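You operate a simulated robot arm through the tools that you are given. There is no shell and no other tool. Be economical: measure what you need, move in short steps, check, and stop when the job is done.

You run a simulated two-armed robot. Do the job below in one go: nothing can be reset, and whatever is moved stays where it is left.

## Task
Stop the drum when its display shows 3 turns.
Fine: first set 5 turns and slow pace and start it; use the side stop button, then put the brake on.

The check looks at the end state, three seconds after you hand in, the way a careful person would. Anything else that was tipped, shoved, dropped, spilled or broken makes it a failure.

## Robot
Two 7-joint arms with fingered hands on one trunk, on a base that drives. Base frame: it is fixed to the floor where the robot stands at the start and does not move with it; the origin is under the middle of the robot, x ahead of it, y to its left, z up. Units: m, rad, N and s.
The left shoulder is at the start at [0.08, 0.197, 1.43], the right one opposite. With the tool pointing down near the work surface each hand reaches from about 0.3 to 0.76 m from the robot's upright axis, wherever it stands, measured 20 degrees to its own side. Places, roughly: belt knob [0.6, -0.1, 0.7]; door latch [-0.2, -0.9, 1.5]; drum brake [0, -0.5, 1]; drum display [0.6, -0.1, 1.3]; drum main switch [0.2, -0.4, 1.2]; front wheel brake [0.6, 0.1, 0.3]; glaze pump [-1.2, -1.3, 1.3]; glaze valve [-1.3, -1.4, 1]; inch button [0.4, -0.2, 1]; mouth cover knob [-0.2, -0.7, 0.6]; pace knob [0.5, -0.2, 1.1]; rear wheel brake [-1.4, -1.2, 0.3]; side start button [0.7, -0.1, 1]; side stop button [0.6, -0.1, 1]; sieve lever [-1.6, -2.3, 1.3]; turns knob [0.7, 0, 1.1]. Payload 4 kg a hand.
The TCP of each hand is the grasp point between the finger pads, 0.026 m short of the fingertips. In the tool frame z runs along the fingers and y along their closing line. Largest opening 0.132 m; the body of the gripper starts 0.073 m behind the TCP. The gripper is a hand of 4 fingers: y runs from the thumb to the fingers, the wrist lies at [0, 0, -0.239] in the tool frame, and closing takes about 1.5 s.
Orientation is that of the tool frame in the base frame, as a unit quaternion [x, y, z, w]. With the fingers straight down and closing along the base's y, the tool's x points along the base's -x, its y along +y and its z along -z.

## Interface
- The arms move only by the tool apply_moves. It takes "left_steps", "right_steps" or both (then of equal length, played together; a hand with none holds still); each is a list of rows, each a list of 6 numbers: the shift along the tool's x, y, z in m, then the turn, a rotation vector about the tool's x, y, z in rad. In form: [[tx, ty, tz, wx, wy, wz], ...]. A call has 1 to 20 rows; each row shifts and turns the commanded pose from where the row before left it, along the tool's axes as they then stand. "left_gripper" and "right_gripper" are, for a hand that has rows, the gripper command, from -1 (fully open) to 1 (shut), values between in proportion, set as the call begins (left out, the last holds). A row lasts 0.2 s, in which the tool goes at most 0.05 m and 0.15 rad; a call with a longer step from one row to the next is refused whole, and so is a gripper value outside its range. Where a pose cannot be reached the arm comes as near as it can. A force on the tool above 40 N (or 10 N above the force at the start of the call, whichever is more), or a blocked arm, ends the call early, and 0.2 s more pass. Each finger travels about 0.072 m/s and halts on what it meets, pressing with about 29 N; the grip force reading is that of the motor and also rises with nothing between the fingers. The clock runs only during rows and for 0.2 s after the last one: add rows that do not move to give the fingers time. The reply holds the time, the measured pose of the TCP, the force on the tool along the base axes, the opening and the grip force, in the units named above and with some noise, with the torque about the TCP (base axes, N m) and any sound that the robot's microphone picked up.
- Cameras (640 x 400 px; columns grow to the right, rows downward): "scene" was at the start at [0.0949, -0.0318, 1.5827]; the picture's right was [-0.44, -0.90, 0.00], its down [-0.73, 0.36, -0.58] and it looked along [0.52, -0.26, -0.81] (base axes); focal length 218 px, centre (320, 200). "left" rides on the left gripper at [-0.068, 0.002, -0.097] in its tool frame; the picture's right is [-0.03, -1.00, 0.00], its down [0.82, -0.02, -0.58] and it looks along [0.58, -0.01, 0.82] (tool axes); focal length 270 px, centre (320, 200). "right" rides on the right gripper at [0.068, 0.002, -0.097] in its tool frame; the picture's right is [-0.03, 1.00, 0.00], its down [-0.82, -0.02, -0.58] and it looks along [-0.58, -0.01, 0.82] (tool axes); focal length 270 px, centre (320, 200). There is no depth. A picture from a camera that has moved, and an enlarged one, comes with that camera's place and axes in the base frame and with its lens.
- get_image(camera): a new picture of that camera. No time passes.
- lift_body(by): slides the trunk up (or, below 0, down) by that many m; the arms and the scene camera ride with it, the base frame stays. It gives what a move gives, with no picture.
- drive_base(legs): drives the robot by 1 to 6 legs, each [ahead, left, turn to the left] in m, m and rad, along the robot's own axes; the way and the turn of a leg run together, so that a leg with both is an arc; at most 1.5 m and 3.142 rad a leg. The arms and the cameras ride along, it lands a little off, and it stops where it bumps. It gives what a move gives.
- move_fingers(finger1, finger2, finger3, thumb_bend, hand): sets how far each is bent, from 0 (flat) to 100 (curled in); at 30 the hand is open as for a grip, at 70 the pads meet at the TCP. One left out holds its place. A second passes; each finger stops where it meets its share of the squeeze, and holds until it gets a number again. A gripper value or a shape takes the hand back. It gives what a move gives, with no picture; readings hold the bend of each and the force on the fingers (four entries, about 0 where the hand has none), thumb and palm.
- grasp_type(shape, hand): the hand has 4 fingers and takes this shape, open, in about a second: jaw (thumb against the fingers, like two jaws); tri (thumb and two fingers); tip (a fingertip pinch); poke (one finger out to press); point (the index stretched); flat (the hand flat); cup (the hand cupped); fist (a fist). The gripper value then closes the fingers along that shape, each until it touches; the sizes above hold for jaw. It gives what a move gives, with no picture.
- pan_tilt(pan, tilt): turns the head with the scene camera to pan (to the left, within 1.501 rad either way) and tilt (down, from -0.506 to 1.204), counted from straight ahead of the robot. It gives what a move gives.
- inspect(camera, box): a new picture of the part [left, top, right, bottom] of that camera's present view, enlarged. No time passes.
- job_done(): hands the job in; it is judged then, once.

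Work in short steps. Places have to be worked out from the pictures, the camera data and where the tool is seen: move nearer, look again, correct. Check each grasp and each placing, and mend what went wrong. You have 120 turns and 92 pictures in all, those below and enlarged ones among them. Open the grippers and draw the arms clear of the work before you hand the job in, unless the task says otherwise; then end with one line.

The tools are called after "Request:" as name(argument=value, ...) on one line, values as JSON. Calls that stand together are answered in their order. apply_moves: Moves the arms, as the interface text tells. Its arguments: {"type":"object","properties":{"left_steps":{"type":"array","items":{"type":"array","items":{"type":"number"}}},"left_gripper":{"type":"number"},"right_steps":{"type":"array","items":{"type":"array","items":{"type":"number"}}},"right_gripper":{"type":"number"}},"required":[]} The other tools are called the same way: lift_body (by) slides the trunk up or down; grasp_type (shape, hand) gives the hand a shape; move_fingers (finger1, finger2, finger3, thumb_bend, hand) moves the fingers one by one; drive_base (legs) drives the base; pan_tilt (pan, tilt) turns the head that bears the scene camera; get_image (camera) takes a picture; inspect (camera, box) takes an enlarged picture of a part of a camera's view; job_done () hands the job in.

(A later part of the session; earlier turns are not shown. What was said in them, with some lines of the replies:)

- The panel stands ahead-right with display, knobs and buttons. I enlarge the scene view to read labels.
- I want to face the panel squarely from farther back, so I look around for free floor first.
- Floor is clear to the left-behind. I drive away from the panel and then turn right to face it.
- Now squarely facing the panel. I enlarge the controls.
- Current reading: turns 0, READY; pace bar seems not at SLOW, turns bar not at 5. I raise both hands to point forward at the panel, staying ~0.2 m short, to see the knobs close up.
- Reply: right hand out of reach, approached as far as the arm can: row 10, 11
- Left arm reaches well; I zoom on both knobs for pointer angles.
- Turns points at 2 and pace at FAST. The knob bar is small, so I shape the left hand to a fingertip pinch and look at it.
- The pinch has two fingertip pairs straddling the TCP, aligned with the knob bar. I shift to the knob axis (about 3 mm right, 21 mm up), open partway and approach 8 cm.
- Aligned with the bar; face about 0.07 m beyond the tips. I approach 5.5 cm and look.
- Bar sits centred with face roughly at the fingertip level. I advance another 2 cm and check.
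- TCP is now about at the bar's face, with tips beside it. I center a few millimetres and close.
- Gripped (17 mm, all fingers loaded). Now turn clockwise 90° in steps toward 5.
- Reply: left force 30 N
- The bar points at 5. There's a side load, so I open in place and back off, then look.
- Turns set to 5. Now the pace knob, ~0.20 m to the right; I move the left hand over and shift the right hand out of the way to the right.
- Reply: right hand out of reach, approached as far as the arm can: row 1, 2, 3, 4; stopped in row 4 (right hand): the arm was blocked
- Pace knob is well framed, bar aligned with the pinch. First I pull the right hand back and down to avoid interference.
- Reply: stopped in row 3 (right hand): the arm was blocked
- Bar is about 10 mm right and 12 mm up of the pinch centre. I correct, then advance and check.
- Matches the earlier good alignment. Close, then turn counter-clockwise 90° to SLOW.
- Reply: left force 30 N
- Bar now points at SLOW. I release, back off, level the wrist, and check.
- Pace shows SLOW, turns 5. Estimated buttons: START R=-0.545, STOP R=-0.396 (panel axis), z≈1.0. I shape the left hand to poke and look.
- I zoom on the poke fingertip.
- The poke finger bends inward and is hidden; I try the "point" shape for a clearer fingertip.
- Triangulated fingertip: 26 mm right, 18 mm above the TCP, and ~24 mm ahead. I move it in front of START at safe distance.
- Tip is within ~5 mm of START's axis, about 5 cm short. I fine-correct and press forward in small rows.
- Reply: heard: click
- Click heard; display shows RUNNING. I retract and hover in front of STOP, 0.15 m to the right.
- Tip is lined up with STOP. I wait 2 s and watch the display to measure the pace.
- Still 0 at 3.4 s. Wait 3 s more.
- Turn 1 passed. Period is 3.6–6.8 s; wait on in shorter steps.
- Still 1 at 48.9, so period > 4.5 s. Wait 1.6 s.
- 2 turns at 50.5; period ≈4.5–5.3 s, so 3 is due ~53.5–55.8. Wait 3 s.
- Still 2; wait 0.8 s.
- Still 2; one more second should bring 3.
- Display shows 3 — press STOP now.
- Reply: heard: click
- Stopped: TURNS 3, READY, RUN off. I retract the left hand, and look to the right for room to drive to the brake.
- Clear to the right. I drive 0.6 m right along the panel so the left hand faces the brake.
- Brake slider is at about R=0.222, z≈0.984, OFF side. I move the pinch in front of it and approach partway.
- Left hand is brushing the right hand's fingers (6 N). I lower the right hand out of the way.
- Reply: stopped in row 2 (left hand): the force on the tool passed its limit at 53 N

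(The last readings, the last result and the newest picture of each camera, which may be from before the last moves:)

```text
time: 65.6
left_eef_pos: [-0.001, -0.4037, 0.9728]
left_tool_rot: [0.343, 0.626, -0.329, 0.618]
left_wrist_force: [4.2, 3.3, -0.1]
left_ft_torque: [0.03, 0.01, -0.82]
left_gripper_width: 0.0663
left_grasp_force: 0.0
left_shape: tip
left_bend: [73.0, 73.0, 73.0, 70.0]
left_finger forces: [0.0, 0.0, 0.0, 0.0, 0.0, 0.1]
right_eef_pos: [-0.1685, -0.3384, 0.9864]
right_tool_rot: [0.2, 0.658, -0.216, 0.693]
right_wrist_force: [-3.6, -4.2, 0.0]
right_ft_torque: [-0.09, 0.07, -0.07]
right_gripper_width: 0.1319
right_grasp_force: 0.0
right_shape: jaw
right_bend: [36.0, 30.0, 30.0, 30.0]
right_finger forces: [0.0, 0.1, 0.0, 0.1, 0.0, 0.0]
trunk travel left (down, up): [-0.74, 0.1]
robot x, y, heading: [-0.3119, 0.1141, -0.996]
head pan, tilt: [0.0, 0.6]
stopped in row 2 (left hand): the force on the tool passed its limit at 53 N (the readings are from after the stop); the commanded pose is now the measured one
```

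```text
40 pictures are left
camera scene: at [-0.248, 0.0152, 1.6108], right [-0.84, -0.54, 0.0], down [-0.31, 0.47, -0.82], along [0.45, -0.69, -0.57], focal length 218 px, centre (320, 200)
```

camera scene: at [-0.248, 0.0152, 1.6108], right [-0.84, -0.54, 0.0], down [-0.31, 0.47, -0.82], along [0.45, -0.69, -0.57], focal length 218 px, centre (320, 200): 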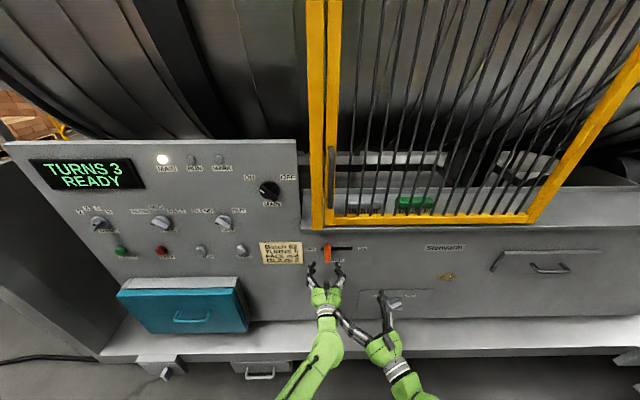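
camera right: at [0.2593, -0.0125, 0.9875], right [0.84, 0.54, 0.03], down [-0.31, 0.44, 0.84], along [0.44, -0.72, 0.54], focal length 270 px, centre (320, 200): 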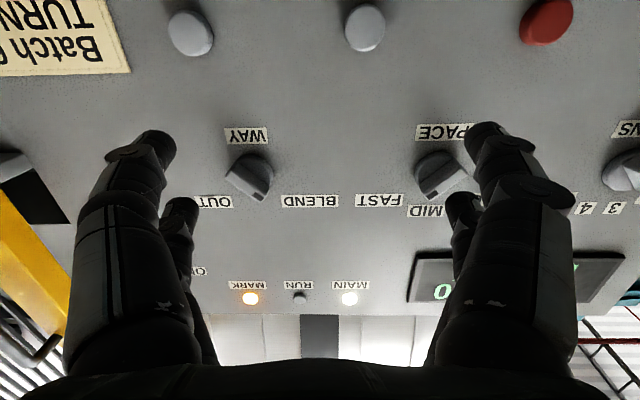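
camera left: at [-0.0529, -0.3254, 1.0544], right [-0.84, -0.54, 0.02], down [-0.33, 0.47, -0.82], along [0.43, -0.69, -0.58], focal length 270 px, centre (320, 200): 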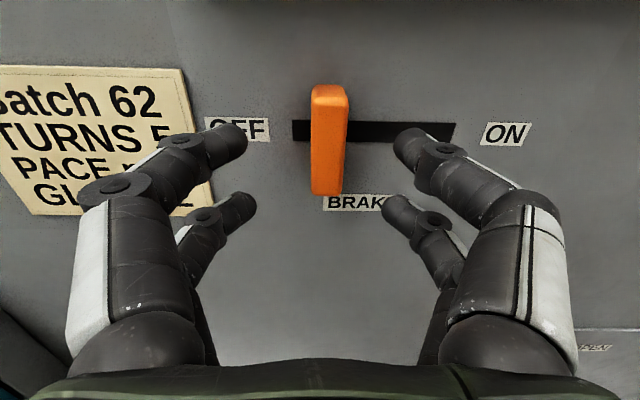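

The right fingers are under the left wrist. I move the left hand up-left first, then lower the right.

Request:
apply_moves(left_steps=[[-0.02, 0.02, -0.02, 0, 0, 0], [-0.02, 0.03, -0.02, 0, 0, 0], [-0.01, 0.03, 0, 0, 0, 0]])

Request:
apply_moves(right_steps=[[0.03, 0, 0, 0, 0, 0], [0.04, 0, 0, 0, 0, 0], [0.04, 0, 0, 0, 0, 0], [0.04, 0, 0, 0, 0, 0]])

Request:
get_image(camera="scene")

```text
time: 66.4
left_eef_pos: [0.0436, -0.326, 1.0263]
left_tool_rot: [0.344, 0.625, -0.331, 0.618]
left_wrist_force: [0.4, 0.0, -0.3]
left_ft_torque: [0.0, 0.05, 0.02]
left_gripper_width: 0.0661
left_grasp_force: 0.0
left_shape: tip
left_bend: [73.0, 73.0, 73.0, 70.0]
left_finger forces: [0.0, 0.0, 0.0, 0.1, 0.0, 0.1]
right_eef_pos: [-0.168, -0.3375, 0.9867]
right_tool_rot: [0.2, 0.659, -0.217, 0.692]
right_wrist_force: [-0.1, 0.5, 0.6]
right_ft_torque: [-0.03, 0.02, -0.01]
right_gripper_width: 0.1323
right_grasp_force: 0.1
right_shape: jaw
right_bend: [30.0, 30.0, 30.0, 30.0]
right_finger forces: [0.0, 0.0, 0.0, 0.0, 0.1, 0.1]
trunk travel left (down, up): [-0.74, 0.1]
robot x, y, heading: [-0.3131, 0.1127, -0.994]
head pan, tilt: [0.0, 0.6]
```

```text
time: 67.4
left_eef_pos: [0.0448, -0.3281, 1.0258]
left_tool_rot: [0.344, 0.625, -0.33, 0.618]
left_wrist_force: [-0.3, -0.4, 0.8]
left_ft_torque: [-0.01, 0.01, 0.02]
left_gripper_width: 0.0664
left_grasp_force: 0.0
left_shape: tip
left_bend: [73.0, 73.0, 73.0, 70.0]
left_finger forces: [0.0, 0.1, 0.0, 0.1, 0.0, 0.0]
right_eef_pos: [-0.1602, -0.3445, 0.837]
right_tool_rot: [0.199, 0.658, -0.217, 0.693]
right_wrist_force: [-1.0, -0.9, 0.4]
right_ft_torque: [0.02, -0.01, 0.02]
right_gripper_width: 0.1318
right_grasp_force: 0.1
right_shape: jaw
right_bend: [30.0, 30.0, 30.0, 30.0]
right_finger forces: [0.1, 0.0, 0.0, 0.0, 0.1, 0.1]
trunk travel left (down, up): [-0.74, 0.1]
robot x, y, heading: [-0.3128, 0.1144, -0.998]
head pan, tilt: [0.0, 0.6]
```

```text
39 pictures are left
camera scene: at [-0.2479, 0.015, 1.6112], right [-0.84, -0.54, 0.0], down [-0.31, 0.47, -0.82], along [0.45, -0.69, -0.57], focal length 218 px, centre (320, 200)
```

scene: 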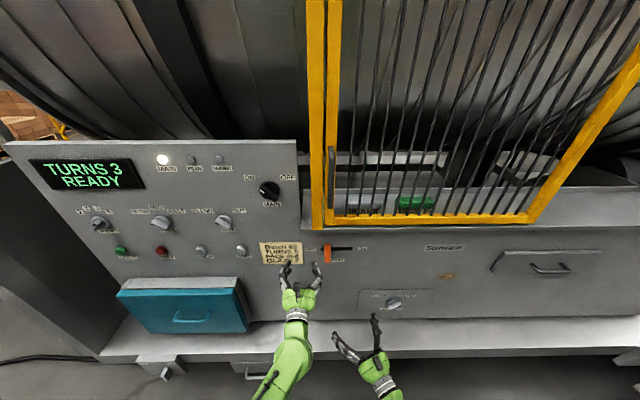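

Right hand is clear. I return the left pinch to the slider axis, advance to F≈0.375 and look.

Request:
apply_moves(left_steps=[[0.017, -0.043, 0, 0, 0, 0], [0.017, -0.043, 0, 0, 0, 0], [0, 0, 0.03, 0, 0, 0], [0, 0, 0.03, 0, 0, 0], [0, 0, 0.015, 0, 0, 0], [0, 0, 0, 0, 0, 0]])

Request:
get_image(camera="left")

```text
time: 68.8
left_eef_pos: [0.0143, -0.4366, 0.9882]
left_tool_rot: [0.344, 0.625, -0.331, 0.618]
left_wrist_force: [0.3, 0.0, -0.4]
left_ft_torque: [0.04, 0.03, -0.01]
left_gripper_width: 0.0663
left_grasp_force: 0.1
left_shape: tip
left_bend: [73.0, 73.0, 73.0, 70.0]
left_finger forces: [0.0, 0.0, 0.0, 0.1, 0.1, 0.0]
right_eef_pos: [-0.1617, -0.3428, 0.838]
right_tool_rot: [0.199, 0.659, -0.216, 0.693]
right_wrist_force: [-0.1, 0.0, 0.0]
right_ft_torque: [0.03, 0.02, 0.02]
right_gripper_width: 0.132
right_grasp_force: 0.1
right_shape: jaw
right_bend: [30.0, 30.0, 30.0, 30.0]
right_finger forces: [0.1, 0.1, 0.0, 0.0, 0.1, 0.0]
trunk travel left (down, up): [-0.74, 0.1]
robot x, y, heading: [-0.3111, 0.1157, -0.999]
head pan, tilt: [0.0, 0.6]
```

```text
38 pictures are left
camera left: at [-0.0369, -0.355, 1.0594], right [-0.84, -0.55, 0.01], down [-0.33, 0.49, -0.81], along [0.43, -0.68, -0.59], focal length 270 px, centre (320, 200)
```

left: 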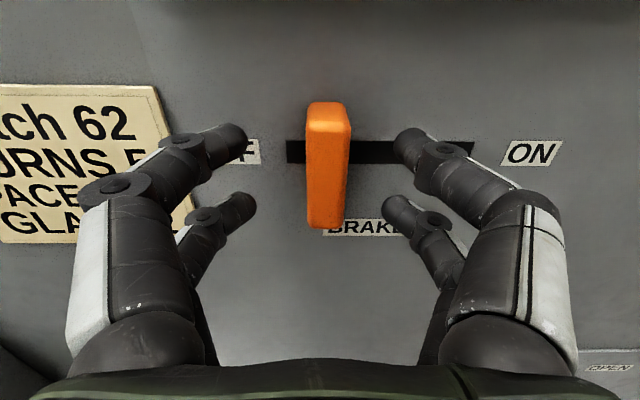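

Centred. Advance 1.5 cm and close.

Request:
apply_moves(left_steps=[[-0.002, 0, 0.015, 0, 0, 0], [0, 0, 0, 0, 0, 0], [0, 0, 0, 0, 0, 0], [0, 0, 0, 0, 0, 0], [0, 0, 0, 0, 0, 0]], left_gripper=1)

Request:
get_image(camera="left")

```text
time: 70.0
left_eef_pos: [0.0218, -0.4496, 0.9905]
left_tool_rot: [0.343, 0.626, -0.328, 0.619]
left_wrist_force: [1.2, -5.2, 0.0]
left_ft_torque: [-0.04, 0.0, -0.05]
left_gripper_width: 0.0183
left_grasp_force: 29.2
left_shape: tip
left_bend: [72.0, 72.0, 73.0, 70.0]
left_finger forces: [25.4, 25.5, 25.8, 0.0, 26.5, 0.0]
right_eef_pos: [-0.161, -0.3454, 0.837]
right_tool_rot: [0.199, 0.658, -0.216, 0.693]
right_wrist_force: [0.2, 0.6, -0.5]
right_ft_torque: [0.0, 0.03, 0.0]
right_gripper_width: 0.132
right_grasp_force: 0.1
right_shape: jaw
right_bend: [30.0, 30.0, 30.0, 30.0]
right_finger forces: [0.1, 0.1, 0.1, 0.1, 0.0, 0.1]
trunk travel left (down, up): [-0.74, 0.1]
robot x, y, heading: [-0.3147, 0.1198, -0.999]
head pan, tilt: [0.0, 0.6]
```

```text
37 pictures are left
camera left: at [-0.0289, -0.3689, 1.0609], right [-0.84, -0.55, 0.01], down [-0.33, 0.49, -0.81], along [0.43, -0.68, -0.59], focal length 270 px, centre (320, 200)
```

left: 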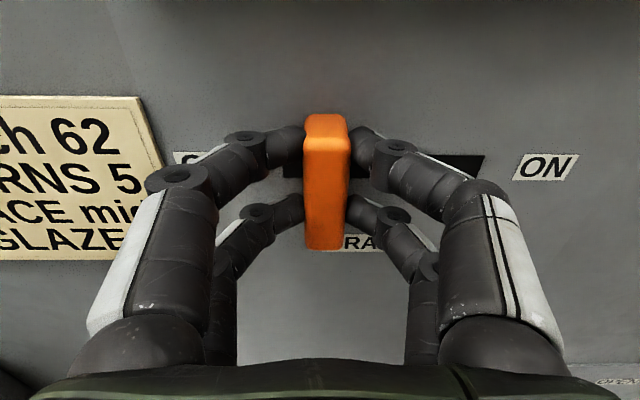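

Gripped firmly. Slide right ~8 cm toward ON.

Request:
apply_moves(left_steps=[[0, -0.01, 0, 0, 0, 0], [0, -0.01, 0, 0, 0, 0], [0, -0.01, 0, 0, 0, 0], [0, -0.01, 0, 0, 0, 0], [0, -0.01, 0, 0, 0, 0], [0, -0.01, 0, 0, 0, 0], [0, -0.01, 0, 0, 0, 0], [0, -0.005, 0, 0, 0, 0], [0, 0, 0, 0, 0, 0]])

Request:
get_image(camera="left")

```text
time: 72.0
left_eef_pos: [-0.0383, -0.4897, 0.9908]
left_tool_rot: [0.341, 0.626, -0.33, 0.619]
left_wrist_force: [16.4, -0.6, 9.1]
left_ft_torque: [-0.1, -0.13, 0.29]
left_gripper_width: 0.0168
left_grasp_force: 29.2
left_shape: tip
left_bend: [72.0, 71.0, 73.0, 70.0]
left_finger forces: [30.6, 31.0, 24.5, 0.0, 24.6, 0.0]
right_eef_pos: [-0.1581, -0.3416, 0.8377]
right_tool_rot: [0.199, 0.659, -0.217, 0.692]
right_wrist_force: [0.1, 0.7, 0.1]
right_ft_torque: [-0.01, -0.02, 0.0]
right_gripper_width: 0.132
right_grasp_force: 0.1
right_shape: jaw
right_bend: [30.0, 30.0, 30.0, 30.0]
right_finger forces: [0.0, 0.0, 0.1, 0.1, 0.0, 0.1]
trunk travel left (down, up): [-0.74, 0.1]
robot x, y, heading: [-0.315, 0.1177, -0.997]
head pan, tilt: [0.0, 0.6]
```

```text
36 pictures are left
camera left: at [-0.0887, -0.4085, 1.0606], right [-0.84, -0.55, 0.02], down [-0.34, 0.49, -0.81], along [0.43, -0.68, -0.59], focal length 270 px, centre (320, 200)
```

left: 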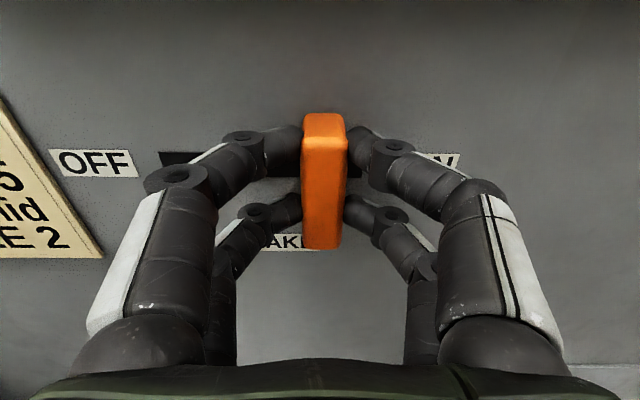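

Nearly at the ON end. A small extra push to seat it, then release and back off.

Request:
apply_moves(left_steps=[[0, -0.004, 0, 0, 0, 0], [0, -0.003, 0, 0, 0, 0], [0, 0, 0, 0, 0, 0]])

Request:
apply_moves(left_steps=[[0, 0, 0, 0, 0, 0], [0, 0, 0, 0, 0, 0], [0, 0, 0, 0, 0, 0], [0, 0, 0, 0, 0, 0], [0, 0, -0.04, 0, 0, 0], [0, 0, -0.05, 0, 0, 0], [0, 0.04, -0.02, 0, 0, 0]], left_gripper=0)

Request:
get_image(camera="left")

Request:
get_image(camera="scene")

```text
time: 72.8
left_eef_pos: [-0.0415, -0.4906, 0.9897]
left_tool_rot: [0.341, 0.627, -0.331, 0.618]
left_wrist_force: [28.3, 5.7, 11.8]
left_ft_torque: [-0.14, -0.15, 0.7]
left_gripper_width: 0.0155
left_grasp_force: 29.0
left_shape: tip
left_bend: [72.0, 71.0, 73.0, 70.0]
left_finger forces: [33.9, 34.2, 21.5, 0.0, 20.3, 0.0]
right_eef_pos: [-0.1573, -0.3414, 0.8379]
right_tool_rot: [0.197, 0.66, -0.216, 0.692]
right_wrist_force: [-0.3, 0.3, 0.8]
right_ft_torque: [0.0, -0.02, 0.05]
right_gripper_width: 0.132
right_grasp_force: 0.1
right_shape: jaw
right_bend: [30.0, 30.0, 30.0, 30.0]
right_finger forces: [0.0, 0.0, 0.0, 0.0, 0.1, 0.0]
trunk travel left (down, up): [-0.74, 0.1]
robot x, y, heading: [-0.3159, 0.1138, -0.999]
head pan, tilt: [0.0, 0.6]
```

```text
time: 74.4
left_eef_pos: [-0.0728, -0.3783, 0.9911]
left_tool_rot: [0.342, 0.626, -0.329, 0.619]
left_wrist_force: [0.7, -0.5, 0.0]
left_ft_torque: [0.01, 0.01, 0.01]
left_gripper_width: 0.0657
left_grasp_force: 0.1
left_shape: tip
left_bend: [73.0, 73.0, 73.0, 70.0]
left_finger forces: [0.0, 0.1, 0.1, 0.0, 0.0, 0.1]
right_eef_pos: [-0.1605, -0.3428, 0.8394]
right_tool_rot: [0.199, 0.659, -0.217, 0.692]
right_wrist_force: [0.3, 0.0, 0.2]
right_ft_torque: [0.01, 0.02, 0.02]
right_gripper_width: 0.132
right_grasp_force: 0.2
right_shape: jaw
right_bend: [30.0, 30.0, 30.0, 30.0]
right_finger forces: [0.0, 0.1, 0.1, 0.1, 0.0, 0.0]
trunk travel left (down, up): [-0.74, 0.1]
robot x, y, heading: [-0.3124, 0.1134, -0.996]
head pan, tilt: [0.0, 0.6]
```

```text
35 pictures are left
camera left: at [-0.1246, -0.2983, 1.0626], right [-0.84, -0.55, 0.01], down [-0.33, 0.49, -0.81], along [0.43, -0.68, -0.59], focal length 270 px, centre (320, 200)
```

left: 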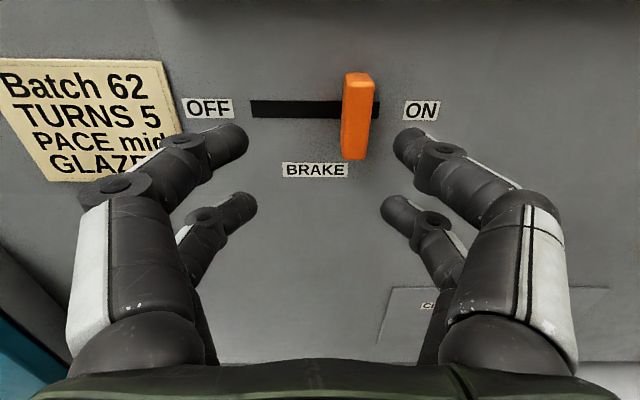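

```text
34 pictures are left
camera scene: at [-0.2462, 0.018, 1.6112], right [-0.84, -0.54, 0.0], down [-0.31, 0.47, -0.83], along [0.45, -0.69, -0.56], focal length 218 px, centre (320, 200)
```

scene: 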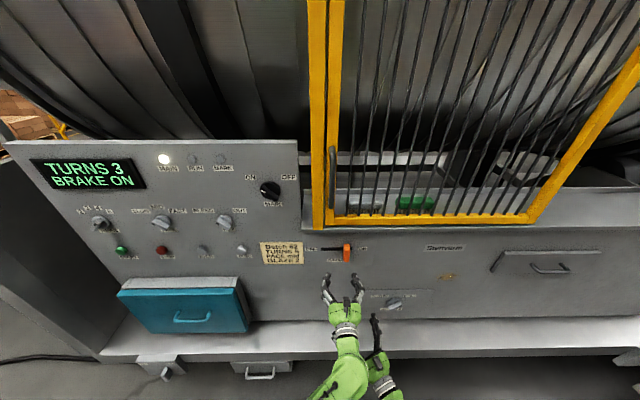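

Display reads TURNS 3 / BRAKE ON. I open the gripper and back the base 0.15 m away, then a final check.

Request:
apply_moves(left_steps=[[0, 0, -0.02, 0, 0, 0], [0, 0, 0, 0, 0, 0], [0, 0, 0, 0, 0, 0], [0, 0, 0, 0, 0, 0]], left_gripper=-1)

Request:
drive_base(legs=[[-0.15, 0, 0]])

Request:
inspect(camera="scene", box=[0, 120, 400, 370])

```text
time: 75.4
left_eef_pos: [-0.0859, -0.3626, 0.9905]
left_tool_rot: [0.344, 0.625, -0.33, 0.618]
left_wrist_force: [0.5, -0.1, -0.3]
left_ft_torque: [-0.01, 0.0, 0.0]
left_gripper_width: 0.1319
left_grasp_force: 0.0
left_shape: tip
left_bend: [30.0, 30.0, 30.0, 30.0]
left_finger forces: [0.0, 0.0, 0.0, 0.0, 0.0, 0.0]
right_eef_pos: [-0.1615, -0.3435, 0.8381]
right_tool_rot: [0.199, 0.659, -0.216, 0.692]
right_wrist_force: [-0.1, 0.3, 0.2]
right_ft_torque: [0.01, 0.03, -0.01]
right_gripper_width: 0.1317
right_grasp_force: 0.1
right_shape: jaw
right_bend: [30.0, 30.0, 30.0, 30.0]
right_finger forces: [0.0, 0.1, 0.0, 0.1, 0.0, 0.1]
trunk travel left (down, up): [-0.74, 0.1]
robot x, y, heading: [-0.3077, 0.1142, -0.993]
head pan, tilt: [0.0, 0.6]
```

```text
time: 76.8
left_eef_pos: [-0.1647, -0.2393, 0.9906]
left_tool_rot: [0.344, 0.626, -0.33, 0.617]
left_wrist_force: [0.3, 0.5, 0.5]
left_ft_torque: [0.03, -0.01, -0.03]
left_gripper_width: 0.1318
left_grasp_force: 0.1
left_shape: tip
left_bend: [30.0, 30.0, 30.0, 30.0]
left_finger forces: [0.0, 0.2, 0.1, 0.0, 0.0, 0.0]
right_eef_pos: [-0.2418, -0.2203, 0.836]
right_tool_rot: [0.2, 0.659, -0.216, 0.692]
right_wrist_force: [0.4, -0.7, 0.0]
right_ft_torque: [-0.01, -0.02, 0.0]
right_gripper_width: 0.1319
right_grasp_force: 0.0
right_shape: jaw
right_bend: [30.0, 30.0, 30.0, 30.0]
right_finger forces: [0.0, 0.1, 0.1, 0.0, 0.1, 0.0]
trunk travel left (down, up): [-0.74, 0.1]
robot x, y, heading: [-0.3916, 0.2414, -1.001]
head pan, tilt: [0.0, 0.6]
```

```text
1.60 times, centred on (200, 245) of scene
camera zoom: at [-0.3272, 0.1383, 1.6109], right [-0.84, -0.54, 0.0], down [-0.31, 0.48, -0.82], along [0.45, -0.69, -0.57], focal length 348 px, centre (512, 128)
```

zoom: 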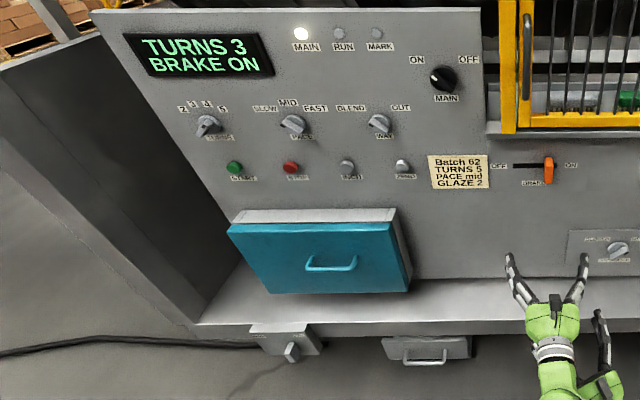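

The display still shows TURNS 3 / BRAKE ON, nothing looks disturbed and the arms are clear, so I hand in.

Request:
job_done()

```text
The job is handed in.
```

The drum is stopped at 3 turns with the brake on: I set 5 turns and slow pace, started it, pressed the side stop button when the display showed 3, then slid the brake to ON. The batch card on the panel says "PACE mid", but I used slow as you asked.
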